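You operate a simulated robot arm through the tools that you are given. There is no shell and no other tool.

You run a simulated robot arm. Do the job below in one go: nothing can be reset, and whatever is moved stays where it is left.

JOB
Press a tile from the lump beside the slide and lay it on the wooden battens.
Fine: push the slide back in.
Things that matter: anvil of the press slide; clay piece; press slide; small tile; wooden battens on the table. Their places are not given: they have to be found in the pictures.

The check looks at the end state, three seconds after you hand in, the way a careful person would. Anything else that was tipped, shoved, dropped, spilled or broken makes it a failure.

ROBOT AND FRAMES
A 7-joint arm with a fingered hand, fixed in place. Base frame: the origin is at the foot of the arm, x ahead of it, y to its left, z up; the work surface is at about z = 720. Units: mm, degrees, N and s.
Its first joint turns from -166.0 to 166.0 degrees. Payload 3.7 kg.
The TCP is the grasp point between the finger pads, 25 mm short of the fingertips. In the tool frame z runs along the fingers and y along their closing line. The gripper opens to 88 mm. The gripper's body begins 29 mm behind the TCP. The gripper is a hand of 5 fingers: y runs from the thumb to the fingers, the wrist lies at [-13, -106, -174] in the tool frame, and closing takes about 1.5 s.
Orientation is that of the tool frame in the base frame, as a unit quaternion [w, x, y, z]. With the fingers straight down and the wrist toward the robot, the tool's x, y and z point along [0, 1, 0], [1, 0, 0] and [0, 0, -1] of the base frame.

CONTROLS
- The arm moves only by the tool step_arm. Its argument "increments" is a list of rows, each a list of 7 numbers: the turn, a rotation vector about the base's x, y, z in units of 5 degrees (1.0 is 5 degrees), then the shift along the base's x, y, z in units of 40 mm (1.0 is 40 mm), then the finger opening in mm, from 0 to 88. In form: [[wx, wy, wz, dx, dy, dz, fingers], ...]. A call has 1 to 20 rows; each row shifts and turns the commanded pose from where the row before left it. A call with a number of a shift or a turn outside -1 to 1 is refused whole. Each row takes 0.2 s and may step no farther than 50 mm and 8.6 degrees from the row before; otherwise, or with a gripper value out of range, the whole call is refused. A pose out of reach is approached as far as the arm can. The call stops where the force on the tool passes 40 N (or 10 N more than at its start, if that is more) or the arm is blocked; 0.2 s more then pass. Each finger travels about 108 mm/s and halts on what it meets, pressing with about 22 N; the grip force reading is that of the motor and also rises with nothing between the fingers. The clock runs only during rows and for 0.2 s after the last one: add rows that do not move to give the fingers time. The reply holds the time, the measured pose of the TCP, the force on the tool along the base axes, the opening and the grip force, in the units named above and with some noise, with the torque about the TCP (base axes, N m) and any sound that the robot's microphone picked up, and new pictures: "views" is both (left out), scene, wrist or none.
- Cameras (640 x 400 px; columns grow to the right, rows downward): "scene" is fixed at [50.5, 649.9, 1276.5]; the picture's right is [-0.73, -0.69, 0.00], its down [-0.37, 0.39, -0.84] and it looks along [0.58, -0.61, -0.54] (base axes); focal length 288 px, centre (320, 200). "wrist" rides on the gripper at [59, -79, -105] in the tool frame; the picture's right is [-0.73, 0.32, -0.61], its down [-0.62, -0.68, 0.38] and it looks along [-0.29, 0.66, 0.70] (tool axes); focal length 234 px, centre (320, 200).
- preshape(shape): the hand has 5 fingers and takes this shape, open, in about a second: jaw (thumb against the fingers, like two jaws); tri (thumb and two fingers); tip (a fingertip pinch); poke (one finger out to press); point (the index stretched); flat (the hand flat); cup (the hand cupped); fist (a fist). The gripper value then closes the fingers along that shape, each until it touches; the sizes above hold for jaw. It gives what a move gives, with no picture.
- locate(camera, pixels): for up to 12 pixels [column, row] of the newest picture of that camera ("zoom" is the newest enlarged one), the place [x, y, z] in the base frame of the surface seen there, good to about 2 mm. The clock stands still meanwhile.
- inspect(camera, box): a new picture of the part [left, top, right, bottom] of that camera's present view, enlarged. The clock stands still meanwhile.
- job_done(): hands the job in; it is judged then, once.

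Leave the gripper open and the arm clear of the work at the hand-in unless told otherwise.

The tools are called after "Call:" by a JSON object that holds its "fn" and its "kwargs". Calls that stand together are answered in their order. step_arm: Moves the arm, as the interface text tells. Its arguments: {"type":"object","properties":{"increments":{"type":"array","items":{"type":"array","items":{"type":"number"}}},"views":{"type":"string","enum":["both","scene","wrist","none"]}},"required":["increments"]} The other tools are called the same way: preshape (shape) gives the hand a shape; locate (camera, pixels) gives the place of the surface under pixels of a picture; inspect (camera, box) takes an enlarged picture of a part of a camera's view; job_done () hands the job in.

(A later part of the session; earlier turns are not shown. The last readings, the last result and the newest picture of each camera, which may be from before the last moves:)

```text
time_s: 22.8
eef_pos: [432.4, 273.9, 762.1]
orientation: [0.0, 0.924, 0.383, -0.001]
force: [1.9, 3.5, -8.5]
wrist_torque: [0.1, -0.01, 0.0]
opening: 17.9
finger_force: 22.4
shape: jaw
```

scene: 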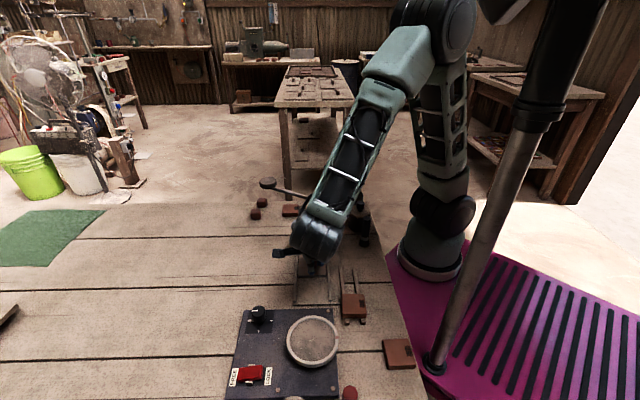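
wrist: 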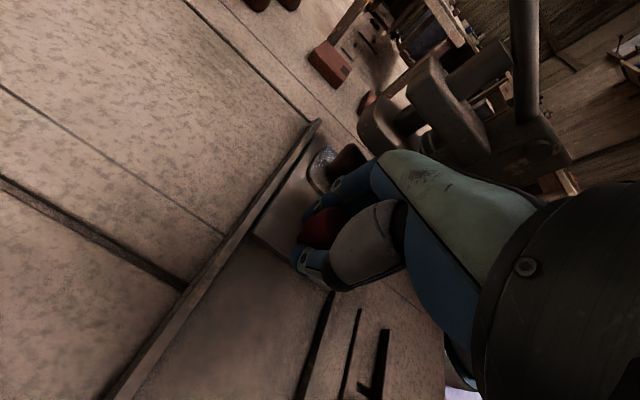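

94 mm in; small +v side force, so steer back slightly, lower 1 mm, go on ~12 mm.

Call:
{"fn": "step_arm", "kwargs": {"increments": [[0, 0, 0, 0.07, -0.06, -0.03, 15], [0, 0, 0, 0.08, -0.07, 0, 15], [0, 0, 0, 0.07, -0.06, 0, 15], [0, 0, 0, 0, 0, 0, 15]], "views": "wrist"}}

```text
time_s: 23.8
eef_pos: [440.7, 266.6, 760.4]
orientation: [0.0, 0.924, 0.382, 0.0]
force: [-0.7, -1.8, 3.9]
wrist_torque: [-0.09, -0.05, -0.04]
opening: 17.9
finger_force: 21.8
shape: jaw
```

wrist: 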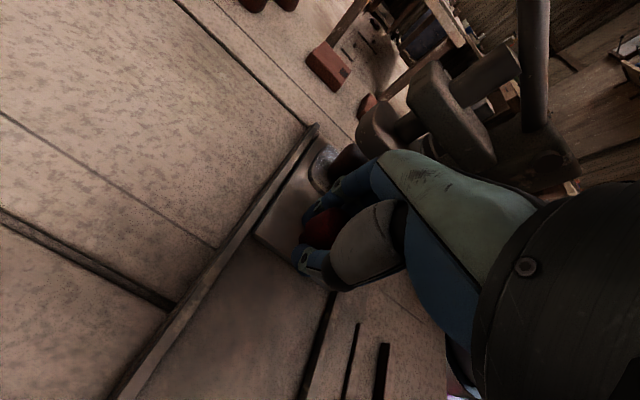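

105 mm in, no stop yet. Continue in 3 mm rows until the force along the slide rises.

Call:
{"fn": "step_arm", "kwargs": {"increments": [[0, 0, 0, 0.05, -0.05, 0, 15], [0, 0, 0, 0.05, -0.05, 0, 15], [0, 0, 0, 0.05, -0.05, 0, 15], [0, 0, 0, 0, 0, 0, 15]], "views": "wrist"}}

```text
time_s: 24.8
eef_pos: [447.5, 262.5, 760.9]
orientation: [0.0, 0.923, 0.384, -0.001]
force: [-18.6, 10.9, -8.0]
wrist_torque: [0.23, 0.3, -0.14]
opening: 17.5
finger_force: 22.1
shape: jaw
```

wrist: 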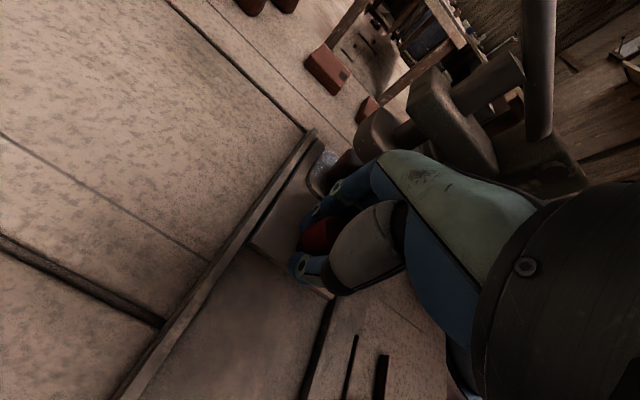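

A 21 N push-back along the slide at 113 mm of travel. I zoom to judge if it's the slide's end stop (anvil under the head).

Call:
{"fn": "inspect", "kwargs": {"camera": "wrist", "box": [260, 60, 500, 260]}}

Call:
{"fn": "inspect", "kwargs": {"camera": "scene", "box": [270, 190, 370, 290]}}

```text
2.00 times, centred on (380, 160) of wrist
```

zoom: 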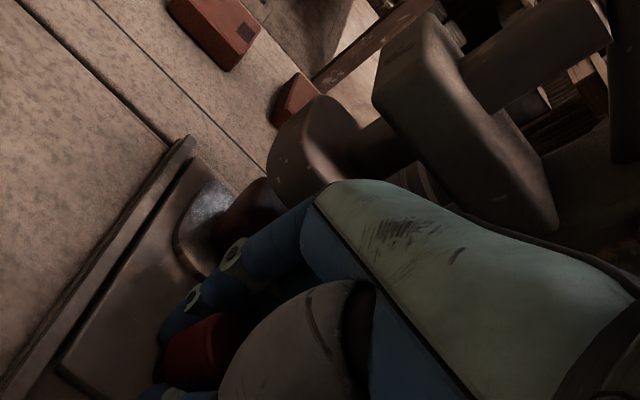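

```text
4.00 times, centred on (320, 240) of scene
```

zoom: 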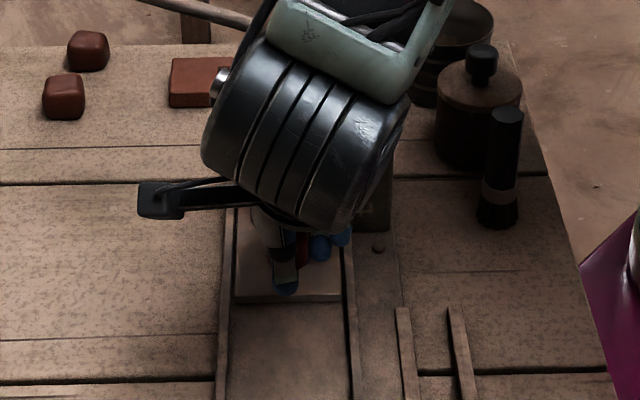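

The lump is beneath the head, so this is the end stop. I relieve the push (2 mm back), open to 40 only (to keep off the press), rise, then retreat.

Call:
{"fn": "step_arm", "kwargs": {"increments": [[0, 0, 0, -0.03, 0.03, 0, 18], [0, 0, 0, 0, 0, 0, 24], [0, 0, 0, 0, 0, 0, 32], [0, 0, 0, 0, 0, 0, 38], [0, 0, 0, 0, 0, 0, 38]], "views": "wrist"}}

```text
time_s: 26.0
eef_pos: [447.1, 262.0, 760.5]
orientation: [0.0, 0.924, 0.382, 0.0]
force: [-2.3, 2.0, -2.2]
wrist_torque: [0.06, -0.02, -0.08]
opening: 36.3
finger_force: 0.1
shape: jaw
```

wrist: 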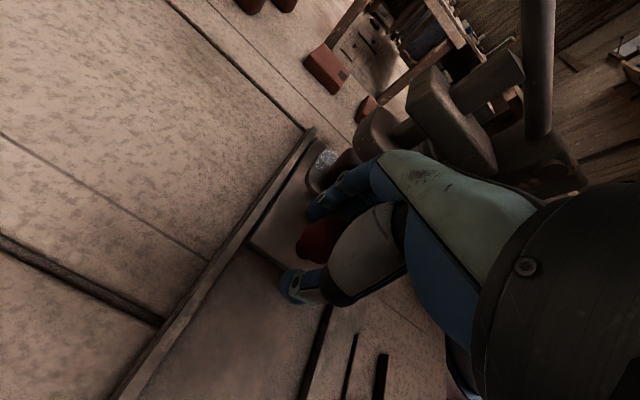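

Fingers are free of the knob. Rise with a slight retreat, then back away along −u.

Call:
{"fn": "step_arm", "kwargs": {"increments": [[0, 0, 0, -0.04, 0.04, 0.15, 38], [0, 0, 0, -0.02, 0.02, 0.3, 38], [0, 0, 0, 0, 0, 0.4, 38], [0, 0, 0, 0, 0, 0.4, 38], [0, 0, 0, -0.4, 0.4, 0.4, 38], [0, 0, 0, -0.6, 0.6, 0.5, 38], [0, 0, 0, -0.6, 0.6, 0.5, 38], [0, 0, 0, -0.3, 0.5, 0.5, 38], [0, 0, 0, 0, 0, 0, 38]], "views": "both"}}

```text
time_s: 28.0
eef_pos: [367.6, 350.6, 885.8]
orientation: [0.0, 0.924, 0.383, 0.001]
force: [0.1, 0.6, 0.1]
wrist_torque: [0.01, 0.0, -0.03]
opening: 37.3
finger_force: 0.0
shape: jaw
```

scene: 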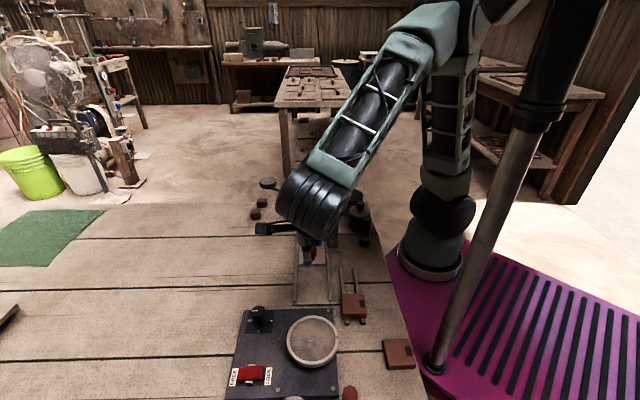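
wrist: 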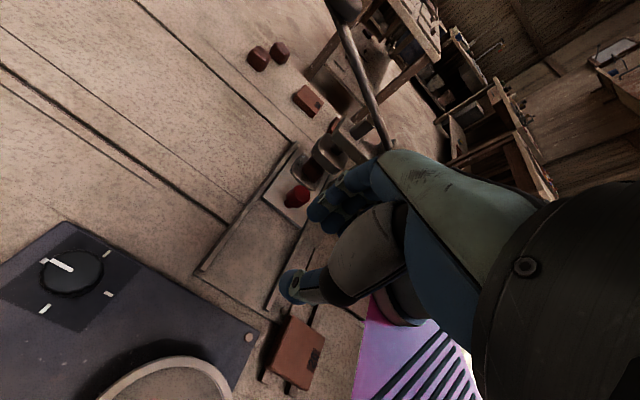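

Clear. I zoom on the press to check the lump under the head and the lever knob.

Call:
{"fn": "inspect", "kwargs": {"camera": "wrist", "box": [250, 0, 410, 220]}}

Call:
{"fn": "inspect", "kwargs": {"camera": "wrist", "box": [270, 110, 370, 220]}}

```text
1.82 times, centred on (330, 110) of wrist
```

zoom: 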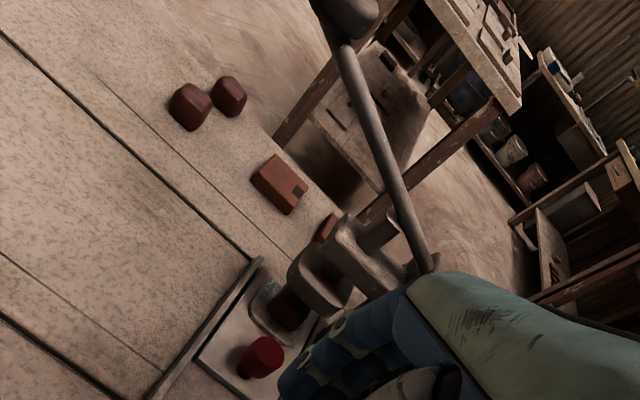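

```text
3.64 times, centred on (320, 165) of wrist
```

zoom: 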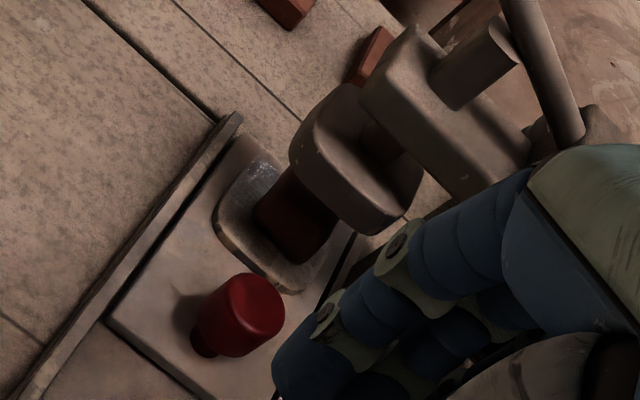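

The lump sits squarely under the head. Now to the lever: rise to z≈1005, then travel over to above the lever knob (≈(555,296,935)).

Call:
{"fn": "step_arm", "kwargs": {"increments": [[0, 0, 0, 0, 0, 0.9, 60], [0, 0, 0, 0.2, 0, 1.0, 70], [0, 0, 0, 0.5, 0, 0.9, 70], [0, 0, 0, 0.9, -0.25, 0.2, 70], [0, 0, 0, 0.9, -0.25, 0.1, 70], [0, 0, 0, 0.9, -0.35, 0, 70], [0, 0, 0, 0.8, -0.35, 0, 70], [0, 0, 0, 0.3, -0.1, 0, 70], [0, 0, 0, 0, 0, 0, 70]], "views": "both"}}

```text
time_s: 30.0
eef_pos: [546.5, 299.9, 1010.4]
orientation: [0.0, 0.924, 0.384, 0.0]
force: [0.0, -0.1, 1.1]
wrist_torque: [-0.01, 0.0, -0.01]
opening: 69.8
finger_force: 0.1
shape: jaw
```

scene: 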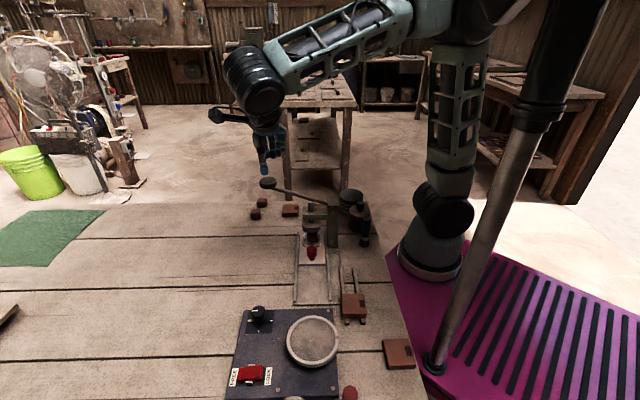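
wrist: 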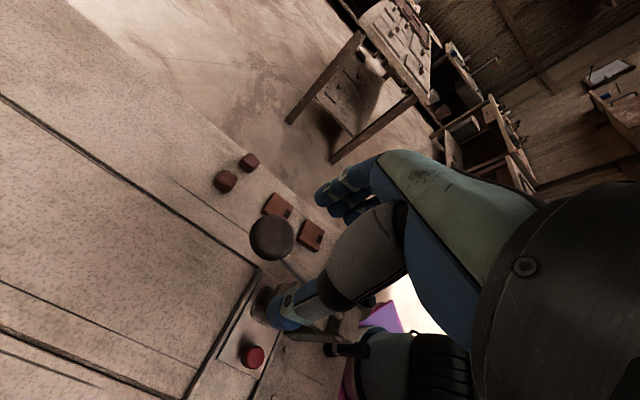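

The lever knob is visible in wrist at (272,240). Zooming on both views to measure it.

Call:
{"fn": "inspect", "kwargs": {"camera": "wrist", "box": [220, 190, 348, 310]}}

Call:
{"fn": "locate", "kwargs": {"camera": "wrist", "pixels": [[272, 238], [255, 238], [290, 238], [272, 222], [272, 255], [262, 226], [284, 226], [284, 252], [287, 265], [292, 272], [258, 248], [266, 262]]}}

Call:
{"fn": "inspect", "kwargs": {"camera": "scene", "box": [240, 165, 360, 240]}}

```text
3.33 times, centred on (284, 250) of wrist
```

zoom: 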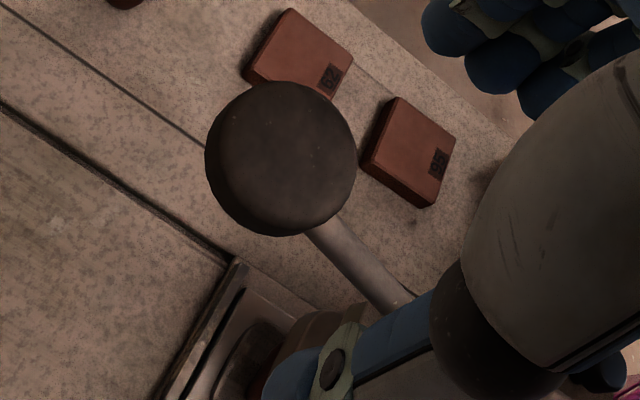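

```text
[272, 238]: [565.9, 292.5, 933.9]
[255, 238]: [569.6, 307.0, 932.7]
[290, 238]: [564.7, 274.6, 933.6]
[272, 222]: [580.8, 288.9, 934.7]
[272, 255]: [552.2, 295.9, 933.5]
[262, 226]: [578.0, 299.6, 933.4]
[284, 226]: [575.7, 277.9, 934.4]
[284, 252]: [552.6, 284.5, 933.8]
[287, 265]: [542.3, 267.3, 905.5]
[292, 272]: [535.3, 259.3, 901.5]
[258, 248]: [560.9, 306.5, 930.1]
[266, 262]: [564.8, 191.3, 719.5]
```

```text
5.33 times, centred on (300, 202) of scene
```

zoom: 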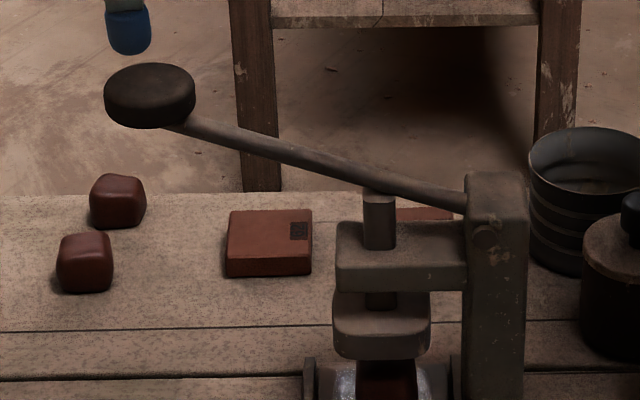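

The lever ends in a flat disc: top z≈934, centre ≈(566,290), radius ≈21. I'll grip it across the lever's swing axis (closing along u): position above it first.

Call:
{"fn": "step_arm", "kwargs": {"increments": [[0, 0, 0, 0.25, -0.12, -0.2, 74], [0, 0, 0, 0.24, -0.12, -0.4, 74], [0, 0, 0, 0, 0, -0.3, 74], [0, 0, 0, 0, 0, 0, 74]], "views": "both"}}

```text
time_s: 31.0
eef_pos: [566.6, 288.2, 972.9]
orientation: [0.0, 0.924, 0.382, 0.001]
force: [-0.1, 0.6, -0.5]
wrist_torque: [-0.03, 0.01, 0.0]
opening: 73.7
finger_force: 0.0
shape: jaw
```

scene: 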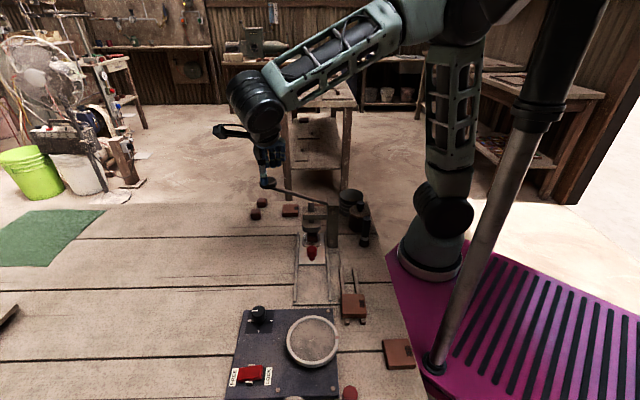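
wrist: 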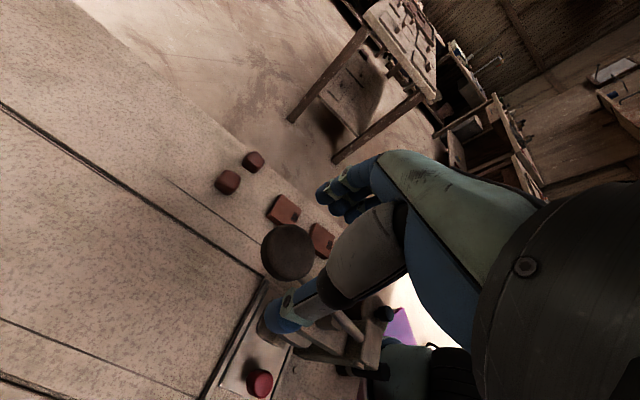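

Disc centre appears at wrist (287,251), where straight-down alignment predicts (292,252): good. Descend to TCP z≈925.

Call:
{"fn": "step_arm", "kwargs": {"increments": [[0, 0, 0, 0, 0.04, -0.4, 74], [0, 0, 0, 0, 0, -0.4, 74], [0, 0, 0, 0, 0, -0.4, 74], [0, 0, 0, 0, 0, 0, 74]], "views": "both"}}

```text
time_s: 32.0
eef_pos: [568.1, 288.8, 923.1]
orientation: [0.0, 0.924, 0.383, 0.0]
force: [-0.6, -0.4, 0.7]
wrist_torque: [0.02, -0.01, 0.02]
opening: 73.7
finger_force: 0.0
shape: jaw
```

scene: 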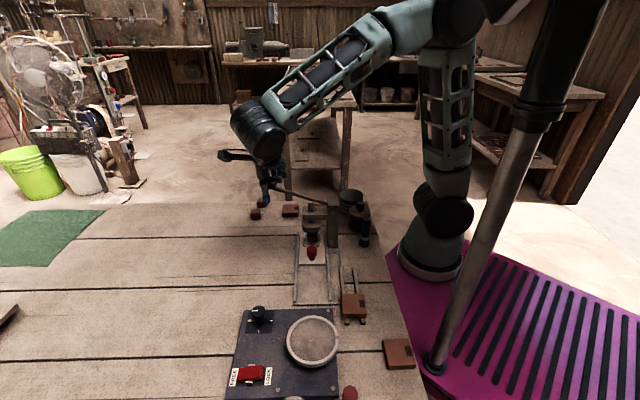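
wrist: 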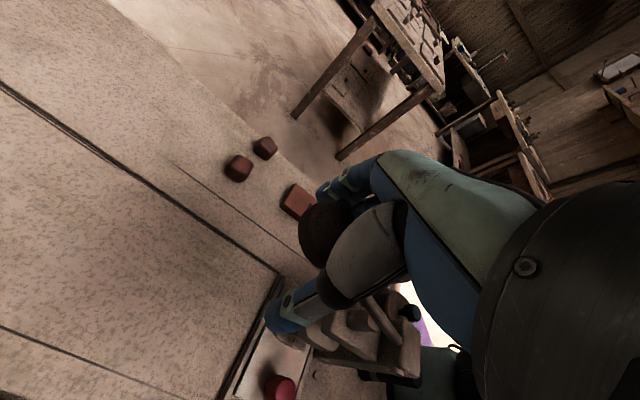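

The disc is between the jaws with no contact. Close on it.

Call:
{"fn": "step_arm", "kwargs": {"increments": [[0, 0, 0, 0, 0, 0, 60], [0, 0, 0, 0, 0, 0, 48], [0, 0, 0, 0, 0, 0, 40], [0, 0, 0, 0, 0, 0, 30], [0, 0, 0, 0, 0, 0, 30]], "views": "wrist"}}

```text
time_s: 33.2
eef_pos: [566.1, 288.4, 922.6]
orientation: [0.0, 0.924, 0.383, 0.0]
force: [-1.3, 0.3, 0.3]
wrist_torque: [0.01, 0.01, -0.02]
opening: 30.7
finger_force: 0.0
shape: jaw
```

wrist: 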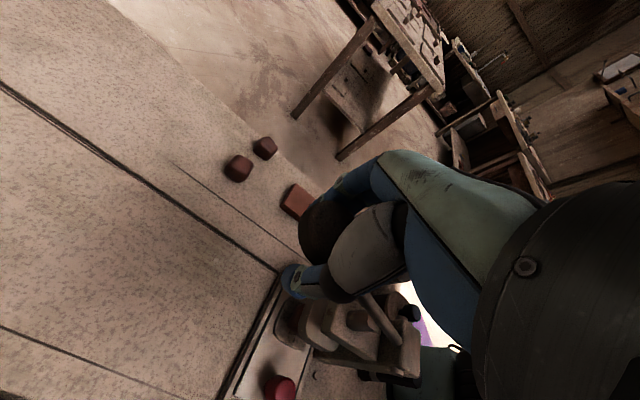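

Opening 30.7 with zero grip force: the tips closed under the disc rather than on the rim. I'll keep closing to see what they meet (the neck/rod).

Call:
{"fn": "step_arm", "kwargs": {"increments": [[0, 0, 0, 0, 0, 0, 24], [0, 0, 0, 0, 0, 0, 16], [0, 0, 0, 0, 0, 0, 10], [0, 0, 0, 0, 0, 0, 10]], "views": "wrist"}}

Call:
{"fn": "inspect", "kwargs": {"camera": "scene", "box": [210, 110, 350, 240]}}

```text
time_s: 34.2
eef_pos: [567.6, 288.3, 923.3]
orientation: [0.001, 0.923, 0.384, -0.001]
force: [-1.3, 2.3, -12.4]
wrist_torque: [-0.11, -0.11, 0.04]
opening: 25.2
finger_force: 22.2
shape: jaw
```

wrist: 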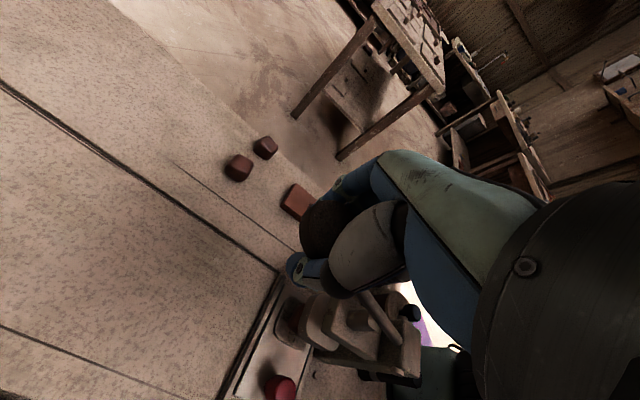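

```text
3.08 times, centred on (280, 175) of scene
```

zoom: 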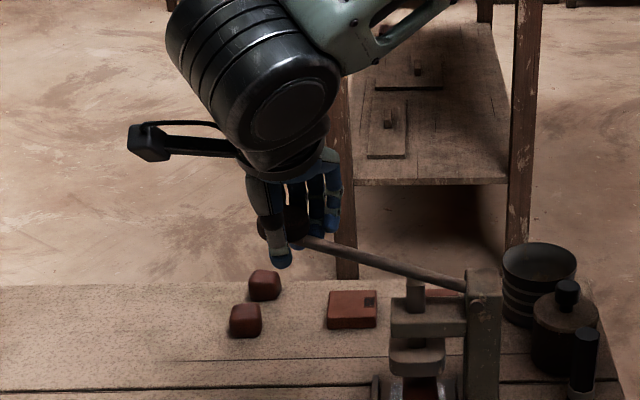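

Held at 25 mm with 22 N; the fingers sit under the disc. Now pull the lever down a little along its arc and read forces.

Call:
{"fn": "step_arm", "kwargs": {"increments": [[0, 0, 0, 0.03, 0.03, -0.15, 10], [0, 0, 0, 0.03, 0.03, -0.15, 10], [0, 0, 0, 0.03, 0.03, -0.15, 10], [0, 0, 0, 0, 0, 0, 10]], "views": "both"}}

```text
time_s: 35.2
eef_pos: [570.6, 290.2, 908.4]
orientation: [0.0, 0.923, 0.384, 0.0]
force: [3.8, 5.4, 1.9]
wrist_torque: [-0.09, -0.13, 0.08]
opening: 25.6
finger_force: 22.0
shape: jaw
```

scene: 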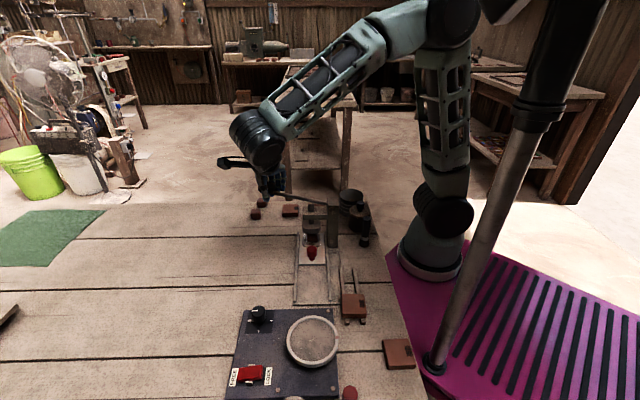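
wrist: 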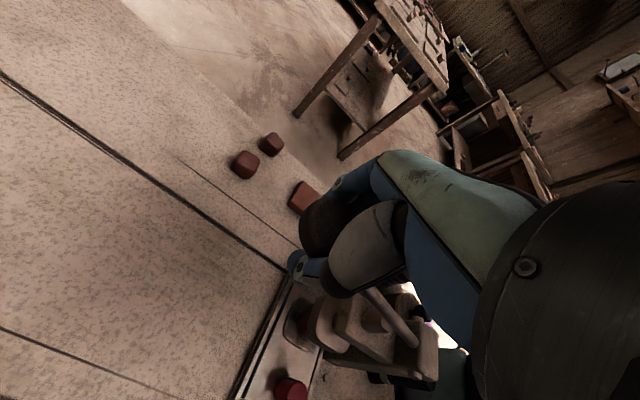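

The lever follows the hand (disc stays put in the wrist picture). Side force +v 6 N, so I add a little outward and continue down.

Call:
{"fn": "step_arm", "kwargs": {"increments": [[0, 0, 0, 0.06, 0.06, -0.15, 10], [0, 0, 0, 0.04, 0.04, -0.2, 10], [0, 0, 0, 0.03, 0.03, -0.2, 10], [0, 0, 0, 0.02, 0.02, -0.2, 10], [0, 0, 0, 0, 0, 0, 10]], "views": "wrist"}}

```text
time_s: 36.4
eef_pos: [575.4, 297.9, 878.5]
orientation: [0.0, 0.924, 0.383, -0.001]
force: [-7.9, -9.1, 1.0]
wrist_torque: [-0.17, 0.02, -0.18]
opening: 25.1
finger_force: 22.6
shape: jaw
```

wrist: 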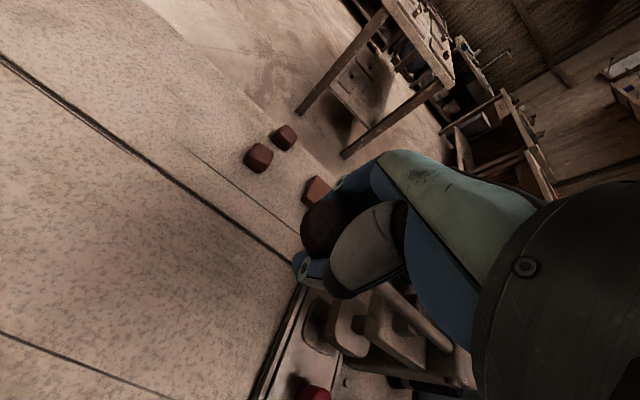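

Now −v 12 N: slightly too far out. Ease inward and continue down.

Call:
{"fn": "step_arm", "kwargs": {"increments": [[0, 0, 0, -0.05, -0.05, -0.1, 10], [0, 0, 0, -0.01, -0.01, -0.2, 10], [0, 0, 0, -0.01, -0.01, -0.2, 10], [0, 0, 0, 0, 0, 0, 10]], "views": "wrist"}}

```text
time_s: 37.4
eef_pos: [573.1, 295.8, 858.0]
orientation: [0.0, 0.924, 0.383, 0.001]
force: [4.3, 5.0, 2.1]
wrist_torque: [-0.05, 0.08, 0.06]
opening: 24.8
finger_force: 21.9
shape: jaw
```

wrist: 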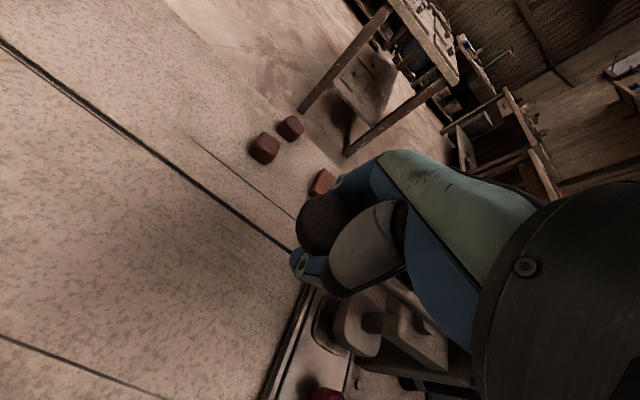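

Continue down with a slight outward correction.

Call:
{"fn": "step_arm", "kwargs": {"increments": [[0, 0, 0, 0.03, 0.03, -0.15, 10], [0, 0, 0, 0, 0, -0.15, 10], [0, 0, 0, 0, 0, -0.15, 10], [0, 0, 0, 0, 0, 0, 10]], "views": "wrist"}}

```text
time_s: 38.4
eef_pos: [575.0, 297.4, 839.7]
orientation: [0.0, 0.924, 0.383, 0.0]
force: [-11.9, 1.3, 10.6]
wrist_torque: [0.02, 0.11, -0.22]
opening: 24.9
finger_force: 21.9
shape: jaw
```

wrist: 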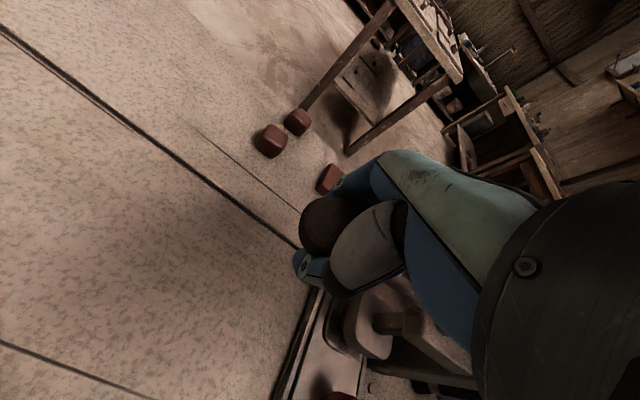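

Resistance is beginning (10.6 N up). Correct −2 mm in x and keep lowering in small rows.

Call:
{"fn": "step_arm", "kwargs": {"increments": [[0, 0, 0, -0.05, 0, -0.1, 10], [0, 0, 0, -0.02, -0.02, -0.1, 10], [0, 0, 0, -0.02, -0.02, -0.1, 10], [0, 0, 0, 0, 0, 0, 10]], "views": "both"}}

```text
time_s: 39.4
eef_pos: [571.3, 296.3, 829.3]
orientation: [0.0, 0.924, 0.382, -0.001]
force: [-0.5, 1.3, 10.1]
wrist_torque: [-0.06, 0.06, -0.11]
opening: 24.1
finger_force: 21.6
shape: jaw
```

scene: 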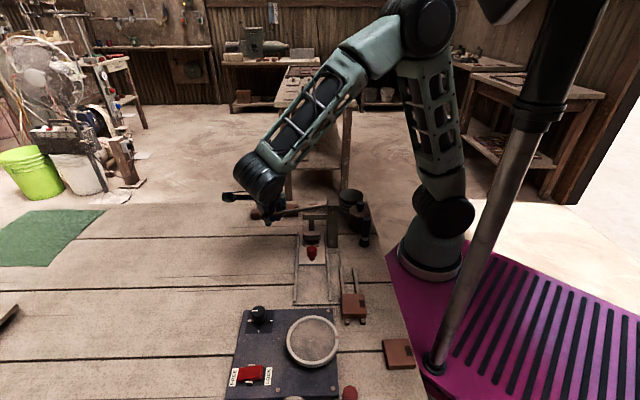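
wrist: 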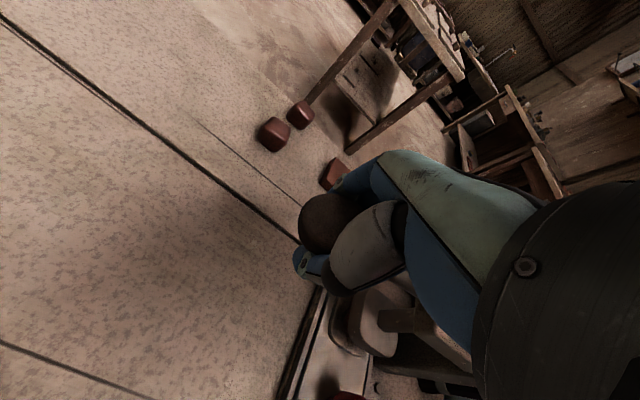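

Let me zoom in on the head and lump before continuing.

Call:
{"fn": "inspect", "kwargs": {"camera": "scene", "box": [235, 185, 375, 275]}}

Call:
{"fn": "inspect", "kwargs": {"camera": "wrist", "box": [290, 260, 480, 400]}}

```text
4.44 times, centred on (305, 230) of scene
```

zoom: 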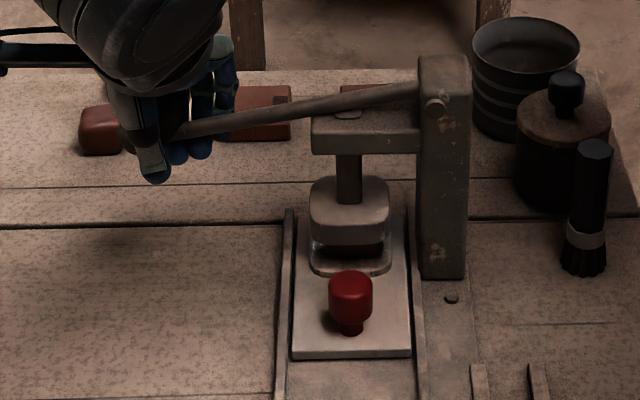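

```text
2.86 times, centred on (385, 330) of wrist
```

zoom: 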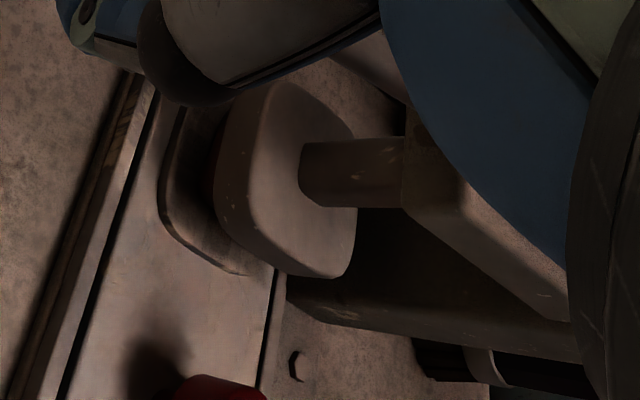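

The head is down on the lump, with maybe 18 mm between head and anvil. Keep pressing down.

Call:
{"fn": "step_arm", "kwargs": {"increments": [[0, 0, 0, -0.02, -0.02, -0.12, 10], [0, 0, 0, -0.02, -0.02, -0.12, 10], [0, 0, 0, -0.03, -0.03, -0.12, 10], [0, 0, 0, 0, 0, 0, 10]], "views": "scene"}}

```text
time_s: 40.4
eef_pos: [568.9, 292.6, 813.9]
orientation: [-0.001, 0.924, 0.383, 0.0]
force: [-2.5, 7.5, 10.7]
wrist_torque: [-0.07, 0.05, -0.06]
opening: 24.1
finger_force: 22.0
shape: jaw
```

scene: 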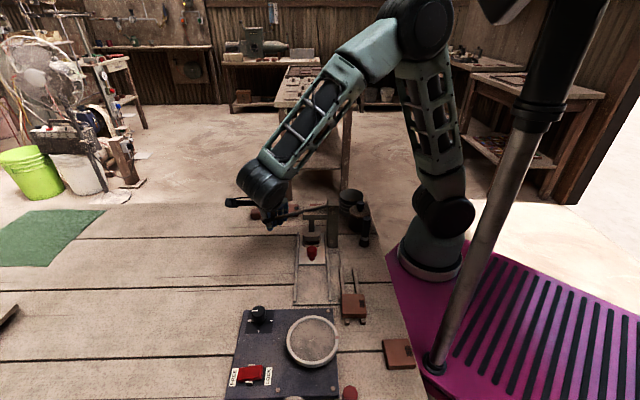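

Call:
{"fn": "inspect", "kwargs": {"camera": "scene", "box": [265, 190, 365, 270]}}

Call:
{"fn": "step_arm", "kwargs": {"increments": [[0, 0, 0, -0.01, -0.05, -0.12, 10], [0, 0, 0, -0.01, -0.02, -0.12, 10], [0, 0, 0, -0.02, -0.02, -0.12, 10], [0, 0, 0, 0, 0, 0, 10]], "views": "scene"}}

```text
5.00 times, centred on (315, 230) of scene
```

zoom: 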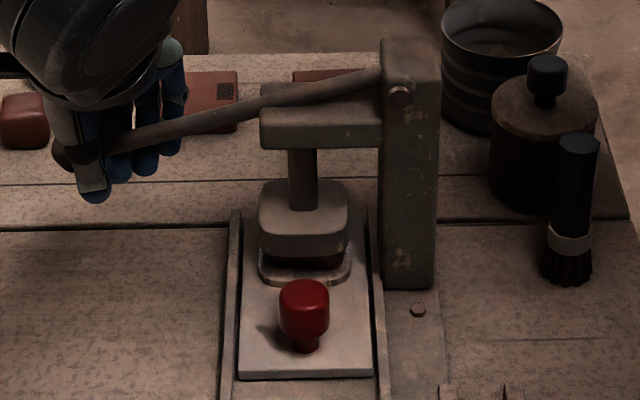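

```text
time_s: 41.4
eef_pos: [566.3, 289.1, 800.9]
orientation: [0.0, 0.924, 0.383, 0.0]
force: [-3.6, 7.2, 16.9]
wrist_torque: [-0.06, -0.05, -0.06]
opening: 23.5
finger_force: 22.3
shape: jaw
```

scene: 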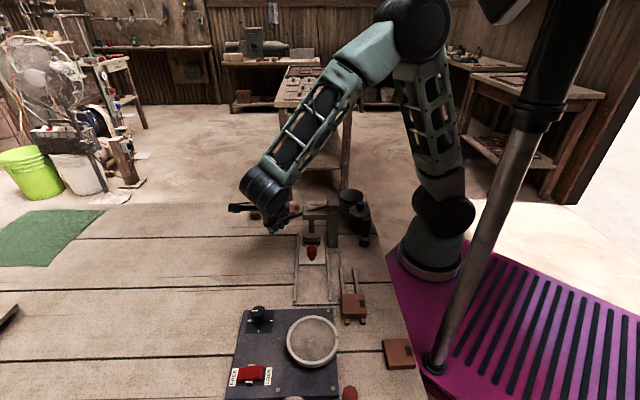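

Resistance up to 17 N; the head is compressing the lump. Zoom and then press further.

Call:
{"fn": "inspect", "kwargs": {"camera": "scene", "box": [275, 200, 355, 270]}}

Call:
{"fn": "step_arm", "kwargs": {"increments": [[0, 0, 0, -0.04, -0.01, -0.12, 10], [0, 0, 0, -0.03, -0.03, -0.12, 10], [0, 0, 0, 0, 0, 0, 10]], "views": "scene"}}

```text
5.71 times, centred on (315, 235) of scene
```

zoom: 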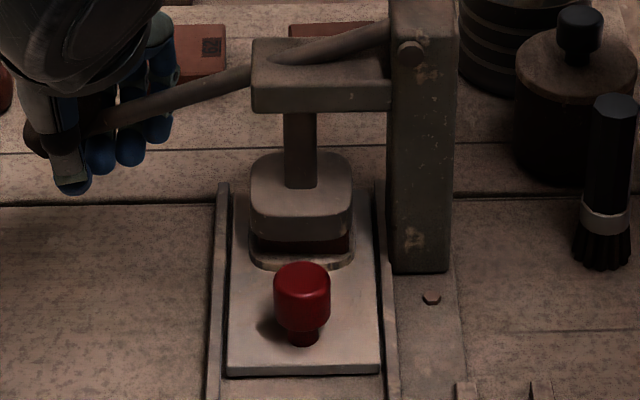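

```text
time_s: 42.2
eef_pos: [564.5, 288.0, 789.5]
orientation: [0.0, 0.924, 0.383, 0.0]
force: [5.4, -1.9, 9.8]
wrist_torque: [0.08, 0.08, 0.09]
opening: 18.5
finger_force: 22.1
shape: jaw
```

scene: 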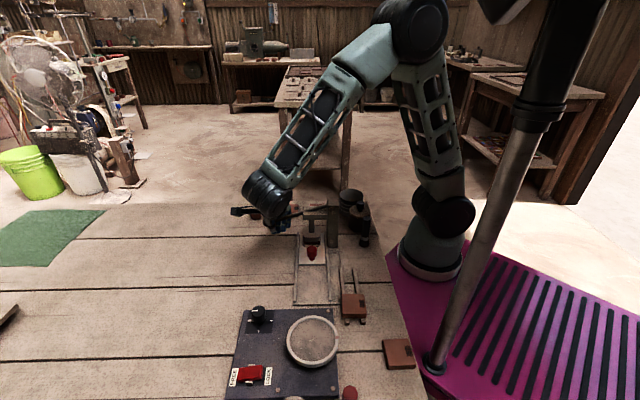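

Opening dropped to 18.5 and force to 10 N: the fingers slipped somewhat on the lever. Check.

Call:
{"fn": "inspect", "kwargs": {"camera": "scene", "box": [225, 180, 365, 270]}}

Call:
{"fn": "inspect", "kwargs": {"camera": "wrist", "box": [260, 150, 460, 400]}}

```text
4.44 times, centred on (295, 225) of scene
```

zoom: 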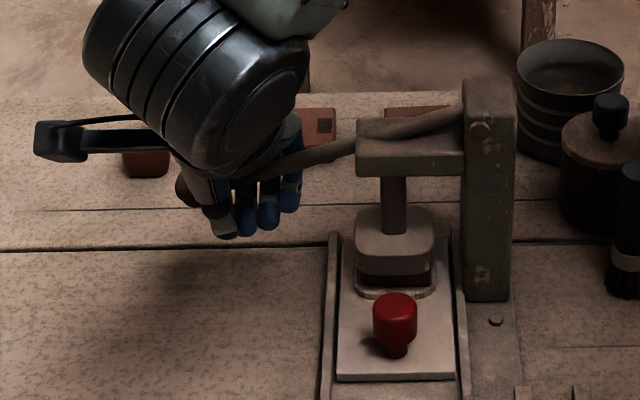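

```text
1.60 times, centred on (360, 275) of wrist
```

zoom: 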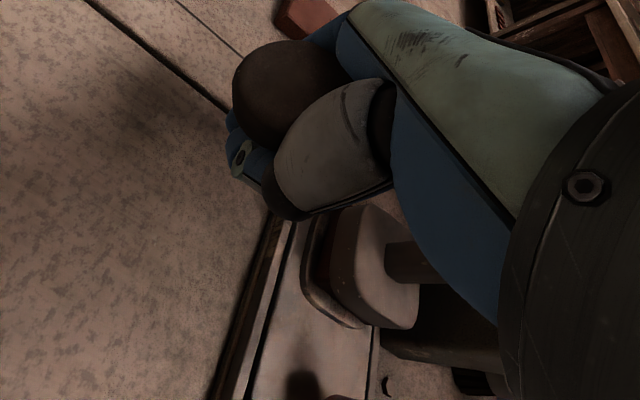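

The disc slid up into the palm; pressing can go on with the palm above it. I measure the head's present height first.

Call:
{"fn": "locate", "kwargs": {"camera": "scene", "pixels": [[312, 230], [312, 234], [312, 236], [312, 238], [312, 240], [312, 242], [312, 245], [308, 240], [316, 240]]}}

Call:
{"fn": "locate", "kwargs": {"camera": "wrist", "pixels": [[345, 205], [335, 190], [325, 210], [350, 185]]}}

```text
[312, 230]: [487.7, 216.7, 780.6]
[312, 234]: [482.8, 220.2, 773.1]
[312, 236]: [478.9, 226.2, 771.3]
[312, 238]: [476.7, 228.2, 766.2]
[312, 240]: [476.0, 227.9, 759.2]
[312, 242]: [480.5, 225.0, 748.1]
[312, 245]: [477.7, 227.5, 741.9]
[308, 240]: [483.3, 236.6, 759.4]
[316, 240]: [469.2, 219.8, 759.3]
```

```text
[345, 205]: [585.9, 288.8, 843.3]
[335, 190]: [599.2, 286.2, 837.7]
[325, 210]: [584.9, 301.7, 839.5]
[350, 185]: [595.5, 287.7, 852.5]
```

Head bottom is at ≈758 and clay remains ~17 mm thick above the anvil (740) – close to the other tiles' 16 mm. I press further to feel for the hard end stop.

Call:
{"fn": "step_arm", "kwargs": {"increments": [[0, 0, 0, -0.02, -0.02, -0.1, 10], [0, 0, 0, -0.02, -0.02, -0.1, 10], [0, 0, 0, -0.02, -0.02, -0.1, 10], [0, 0, 0, 0, 0, 0, 10]], "views": "scene"}}

```text
time_s: 43.0
eef_pos: [564.1, 286.4, 782.0]
orientation: [0.0, 0.924, 0.382, 0.004]
force: [1.1, -5.1, 19.8]
wrist_torque: [0.21, -0.12, -0.06]
opening: 17.8
finger_force: 22.0
shape: jaw
stopped in row 3: the force on the tool passed its limit at 45 N (the readings are from after the stop); the commanded pose is now the measured one
```

scene: 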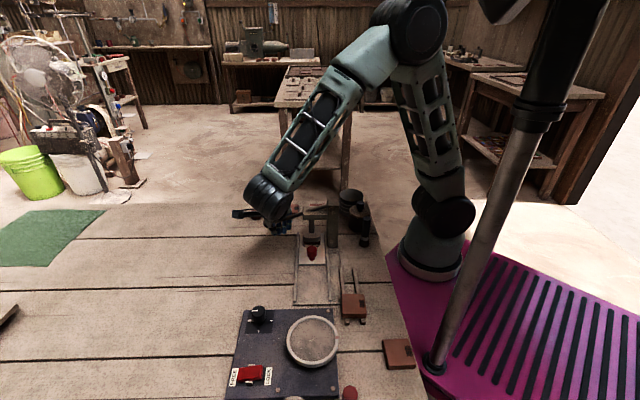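

Force rose past 45 N: a hard stop. Measure the head and clay again.

Call:
{"fn": "inspect", "kwargs": {"camera": "scene", "box": [280, 205, 350, 265]}}

Call:
{"fn": "locate", "kwargs": {"camera": "scene", "pixels": [[312, 230], [312, 234], [312, 236], [312, 238], [312, 240], [312, 241], [312, 242], [312, 243], [312, 245], [308, 241], [316, 241]]}}

```text
6.67 times, centred on (315, 235) of scene
```

zoom: 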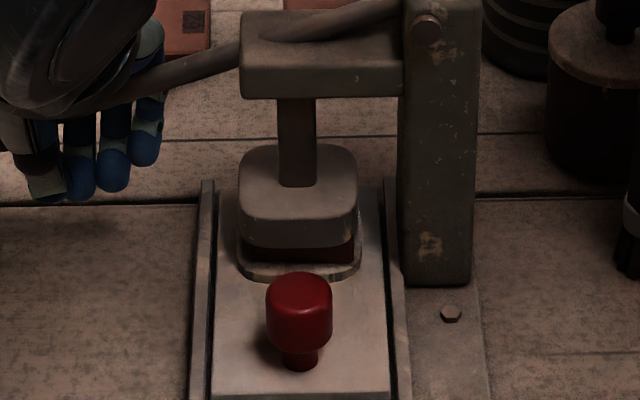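

```text
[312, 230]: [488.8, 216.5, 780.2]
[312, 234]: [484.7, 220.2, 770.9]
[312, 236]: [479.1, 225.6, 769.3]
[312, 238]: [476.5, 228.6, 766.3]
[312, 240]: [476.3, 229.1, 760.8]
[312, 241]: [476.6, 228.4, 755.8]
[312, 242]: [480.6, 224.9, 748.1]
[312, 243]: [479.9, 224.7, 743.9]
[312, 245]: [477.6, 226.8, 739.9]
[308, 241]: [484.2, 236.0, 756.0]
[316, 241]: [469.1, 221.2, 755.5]
```

The clay now fills the full head width (tile shape), about 15 mm thick. I press once more and hold, to be sure it's at full stroke.

Call:
{"fn": "step_arm", "kwargs": {"increments": [[0, 0, 0, 0, 0, -0.05, 10], [0, 0, 0, 0, 0, -0.05, 10], [0, 0, 0, 0, 0, -0.03, 10], [0, 0, 0, 0, 0, 0, 10], [0, 0, 0, 0, 0, 0, 10]], "views": "scene"}}

Call:
{"fn": "locate", "kwargs": {"camera": "scene", "pixels": [[312, 236], [312, 238], [312, 240], [312, 241], [312, 242], [312, 243], [312, 245]]}}

```text
time_s: 43.4
eef_pos: [564.2, 286.5, 781.7]
orientation: [0.001, 0.923, 0.384, 0.006]
force: [-5.6, -6.8, 23.3]
wrist_torque: [0.29, -0.39, -0.04]
opening: 18.0
finger_force: 22.2
shape: jaw
stopped in row 2: the force on the tool passed its limit at 43 N (the readings are from after the stop); the commanded pose is now the measured one
```

scene: 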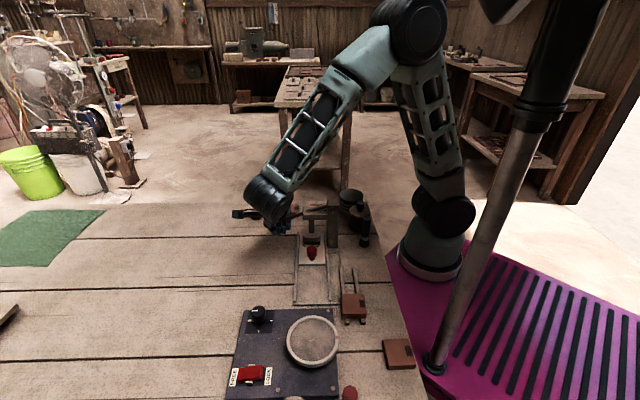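

```text
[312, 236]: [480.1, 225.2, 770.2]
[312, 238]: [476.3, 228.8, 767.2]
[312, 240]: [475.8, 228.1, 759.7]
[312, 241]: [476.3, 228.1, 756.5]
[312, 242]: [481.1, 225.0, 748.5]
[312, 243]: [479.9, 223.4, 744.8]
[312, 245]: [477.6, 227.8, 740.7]
```

It is immovable at 43 N: fully pressed. Now raise the lever, following the arc back up with the hand still holding it.

Call:
{"fn": "step_arm", "kwargs": {"increments": [[0, 0, 0, 0.01, 0.025, 0.18, 10], [0, 0, 0, 0.05, 0.05, 0.25, 10], [0, 0, 0, 0.05, 0.06, 0.25, 10], [0, 0, 0, 0.05, 0.05, 0.25, 10], [0, 0, 0, 0, 0, 0, 10]], "views": "both"}}

```text
time_s: 44.6
eef_pos: [569.2, 292.5, 816.5]
orientation: [0.001, 0.925, 0.381, 0.005]
force: [-7.6, -29.8, 1.5]
wrist_torque: [1.09, -0.37, -0.4]
opening: 17.8
finger_force: 22.4
shape: jaw
```

scene: 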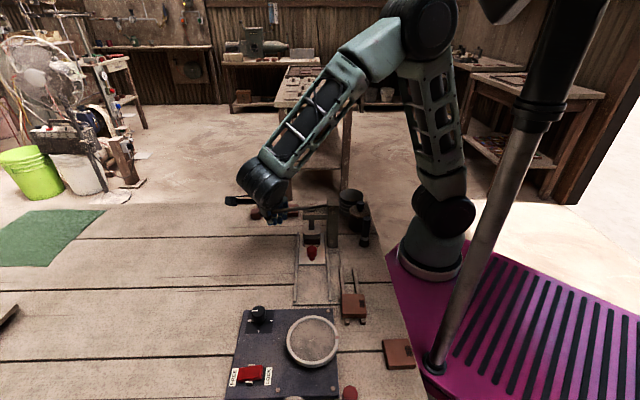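
wrist: 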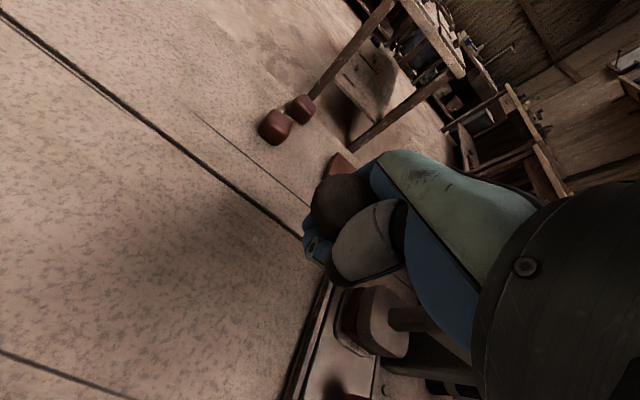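

Lever follows but there's a −y load of 30 N. I shift toward it and loosen the grip slightly (to 26 mm, still caging under the disc), then see whether the lever stays or springs.

Call:
{"fn": "step_arm", "kwargs": {"increments": [[0, 0, 0, -0.03, -0.08, 0, 10], [0, 0, 0, 0, -0.04, 0, 18], [0, 0, 0, 0, 0, 0, 26], [0, 0, 0, 0, 0, 0, 26]], "views": "both"}}

```text
time_s: 45.6
eef_pos: [568.2, 289.2, 818.3]
orientation: [0.0, 0.924, 0.383, 0.005]
force: [0.4, -0.1, 1.3]
wrist_torque: [0.04, 0.0, -0.01]
opening: 26.1
finger_force: 0.1
shape: jaw
```

scene: 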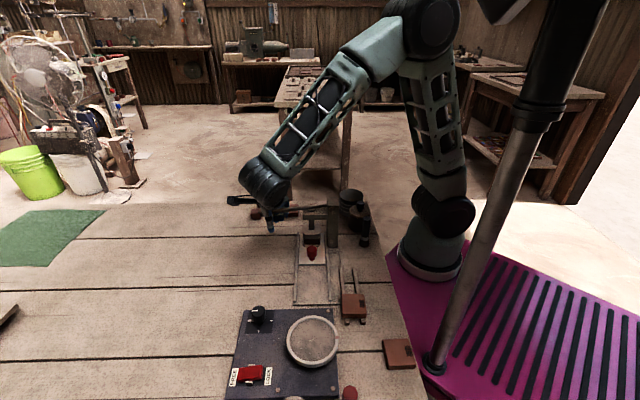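
wrist: 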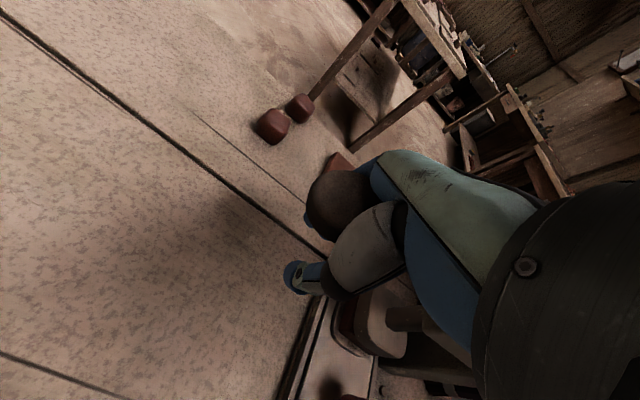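

Loads vanished and the lever stays put (no spring). Raise further with the fingertips caging under the disc.

Call:
{"fn": "step_arm", "kwargs": {"increments": [[0, 0, 0, 0.03, 0.03, 0.2, 22], [0, 0, 0, 0.03, 0.03, 0.2, 20], [0, 0, 0, 0.02, 0.03, 0.2, 20], [0, 0, 0, 0, 0, 0, 20]], "views": "both"}}

```text
time_s: 46.6
eef_pos: [573.1, 292.5, 841.7]
orientation: [0.0, 0.924, 0.382, 0.005]
force: [-6.1, -5.9, 0.6]
wrist_torque: [0.24, -0.18, -0.04]
opening: 20.6
finger_force: 0.1
shape: jaw
```

scene: 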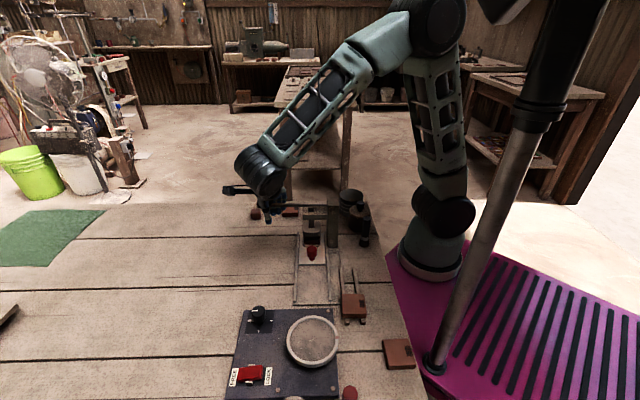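
wrist: 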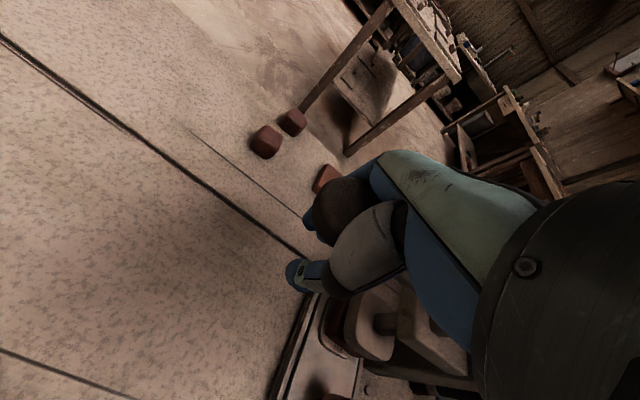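

The head rises with the lever and loads are small. Continue up.

Call:
{"fn": "step_arm", "kwargs": {"increments": [[0, 0, 0, -0.01, 0.0, 0.2, 20], [0, 0, 0, 0, 0, 0.25, 20], [0, 0, 0, 0, 0, 0.25, 20], [0, 0, 0, -0.01, -0.01, 0.25, 20], [0, 0, 0, 0, 0, 0, 20]], "views": "both"}}

```text
time_s: 47.8
eef_pos: [571.6, 290.8, 878.9]
orientation: [0.0, 0.924, 0.383, 0.004]
force: [1.8, -5.7, 0.1]
wrist_torque: [0.23, 0.04, -0.11]
opening: 20.6
finger_force: 0.2
shape: jaw
```

scene: 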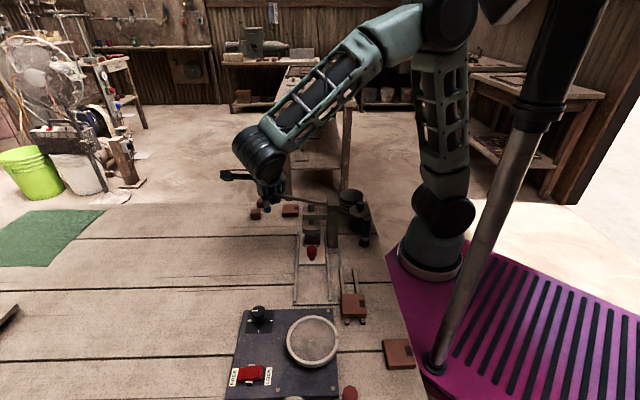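
wrist: 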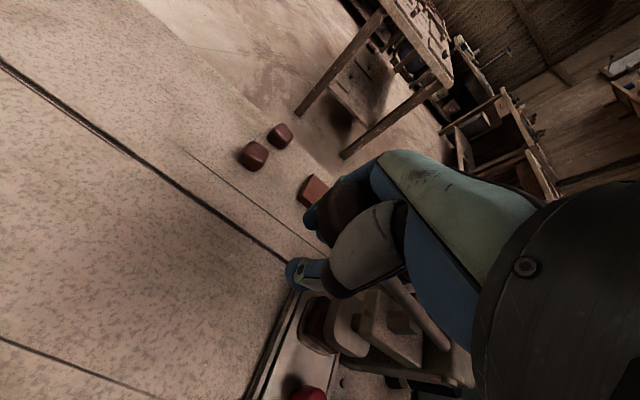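

Continue up toward the top stop with a slight inward arc.

Call:
{"fn": "step_arm", "kwargs": {"increments": [[0, 0, 0, -0.02, -0.03, 0.2, 20], [0, 0, 0, -0.02, -0.03, 0.2, 20], [0, 0, 0, -0.03, -0.03, 0.2, 20], [0, 0, 0, -0.03, -0.03, 0.2, 20], [0, 0, 0, 0, 0, 0, 20]], "views": "both"}}

```text
time_s: 49.0
eef_pos: [566.4, 287.9, 910.8]
orientation: [0.0, 0.924, 0.382, 0.005]
force: [0.3, -0.5, -0.6]
wrist_torque: [0.03, 0.01, 0.0]
opening: 20.0
finger_force: 0.1
shape: jaw
```

scene: 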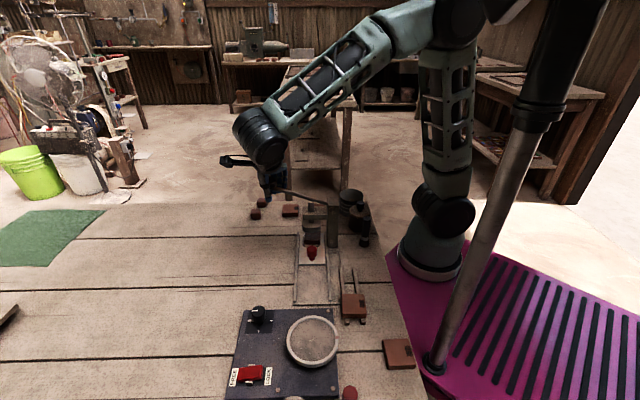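
wrist: 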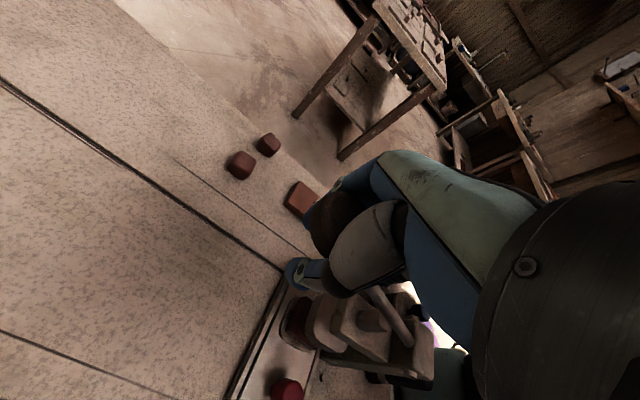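

Force is near zero and the lever looks nearly at its original height. Zoom on the press to check the head height and the tile.

Call:
{"fn": "inspect", "kwargs": {"camera": "scene", "box": [225, 175, 365, 270]}}

Call:
{"fn": "locate", "kwargs": {"camera": "scene", "pixels": [[311, 208], [312, 224], [312, 228], [312, 230], [312, 232], [312, 236], [312, 240], [300, 196], [290, 192]]}}

```text
4.21 times, centred on (295, 222) of scene
```

zoom: 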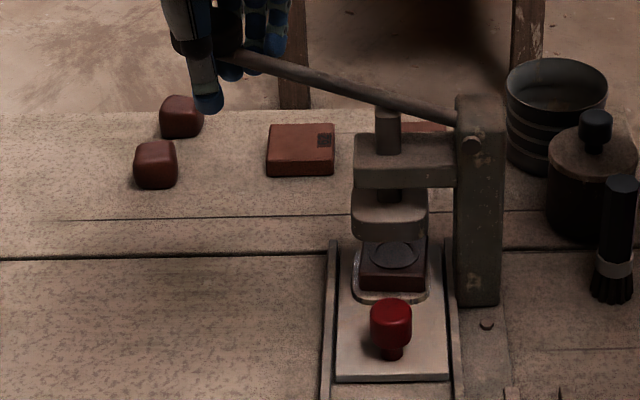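

```text
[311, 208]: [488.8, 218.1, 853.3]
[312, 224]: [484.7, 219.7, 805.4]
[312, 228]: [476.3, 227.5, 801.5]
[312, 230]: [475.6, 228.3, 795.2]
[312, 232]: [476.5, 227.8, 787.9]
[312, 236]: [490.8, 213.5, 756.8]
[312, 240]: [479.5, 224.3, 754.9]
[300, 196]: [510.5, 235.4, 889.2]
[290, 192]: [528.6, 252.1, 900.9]
```

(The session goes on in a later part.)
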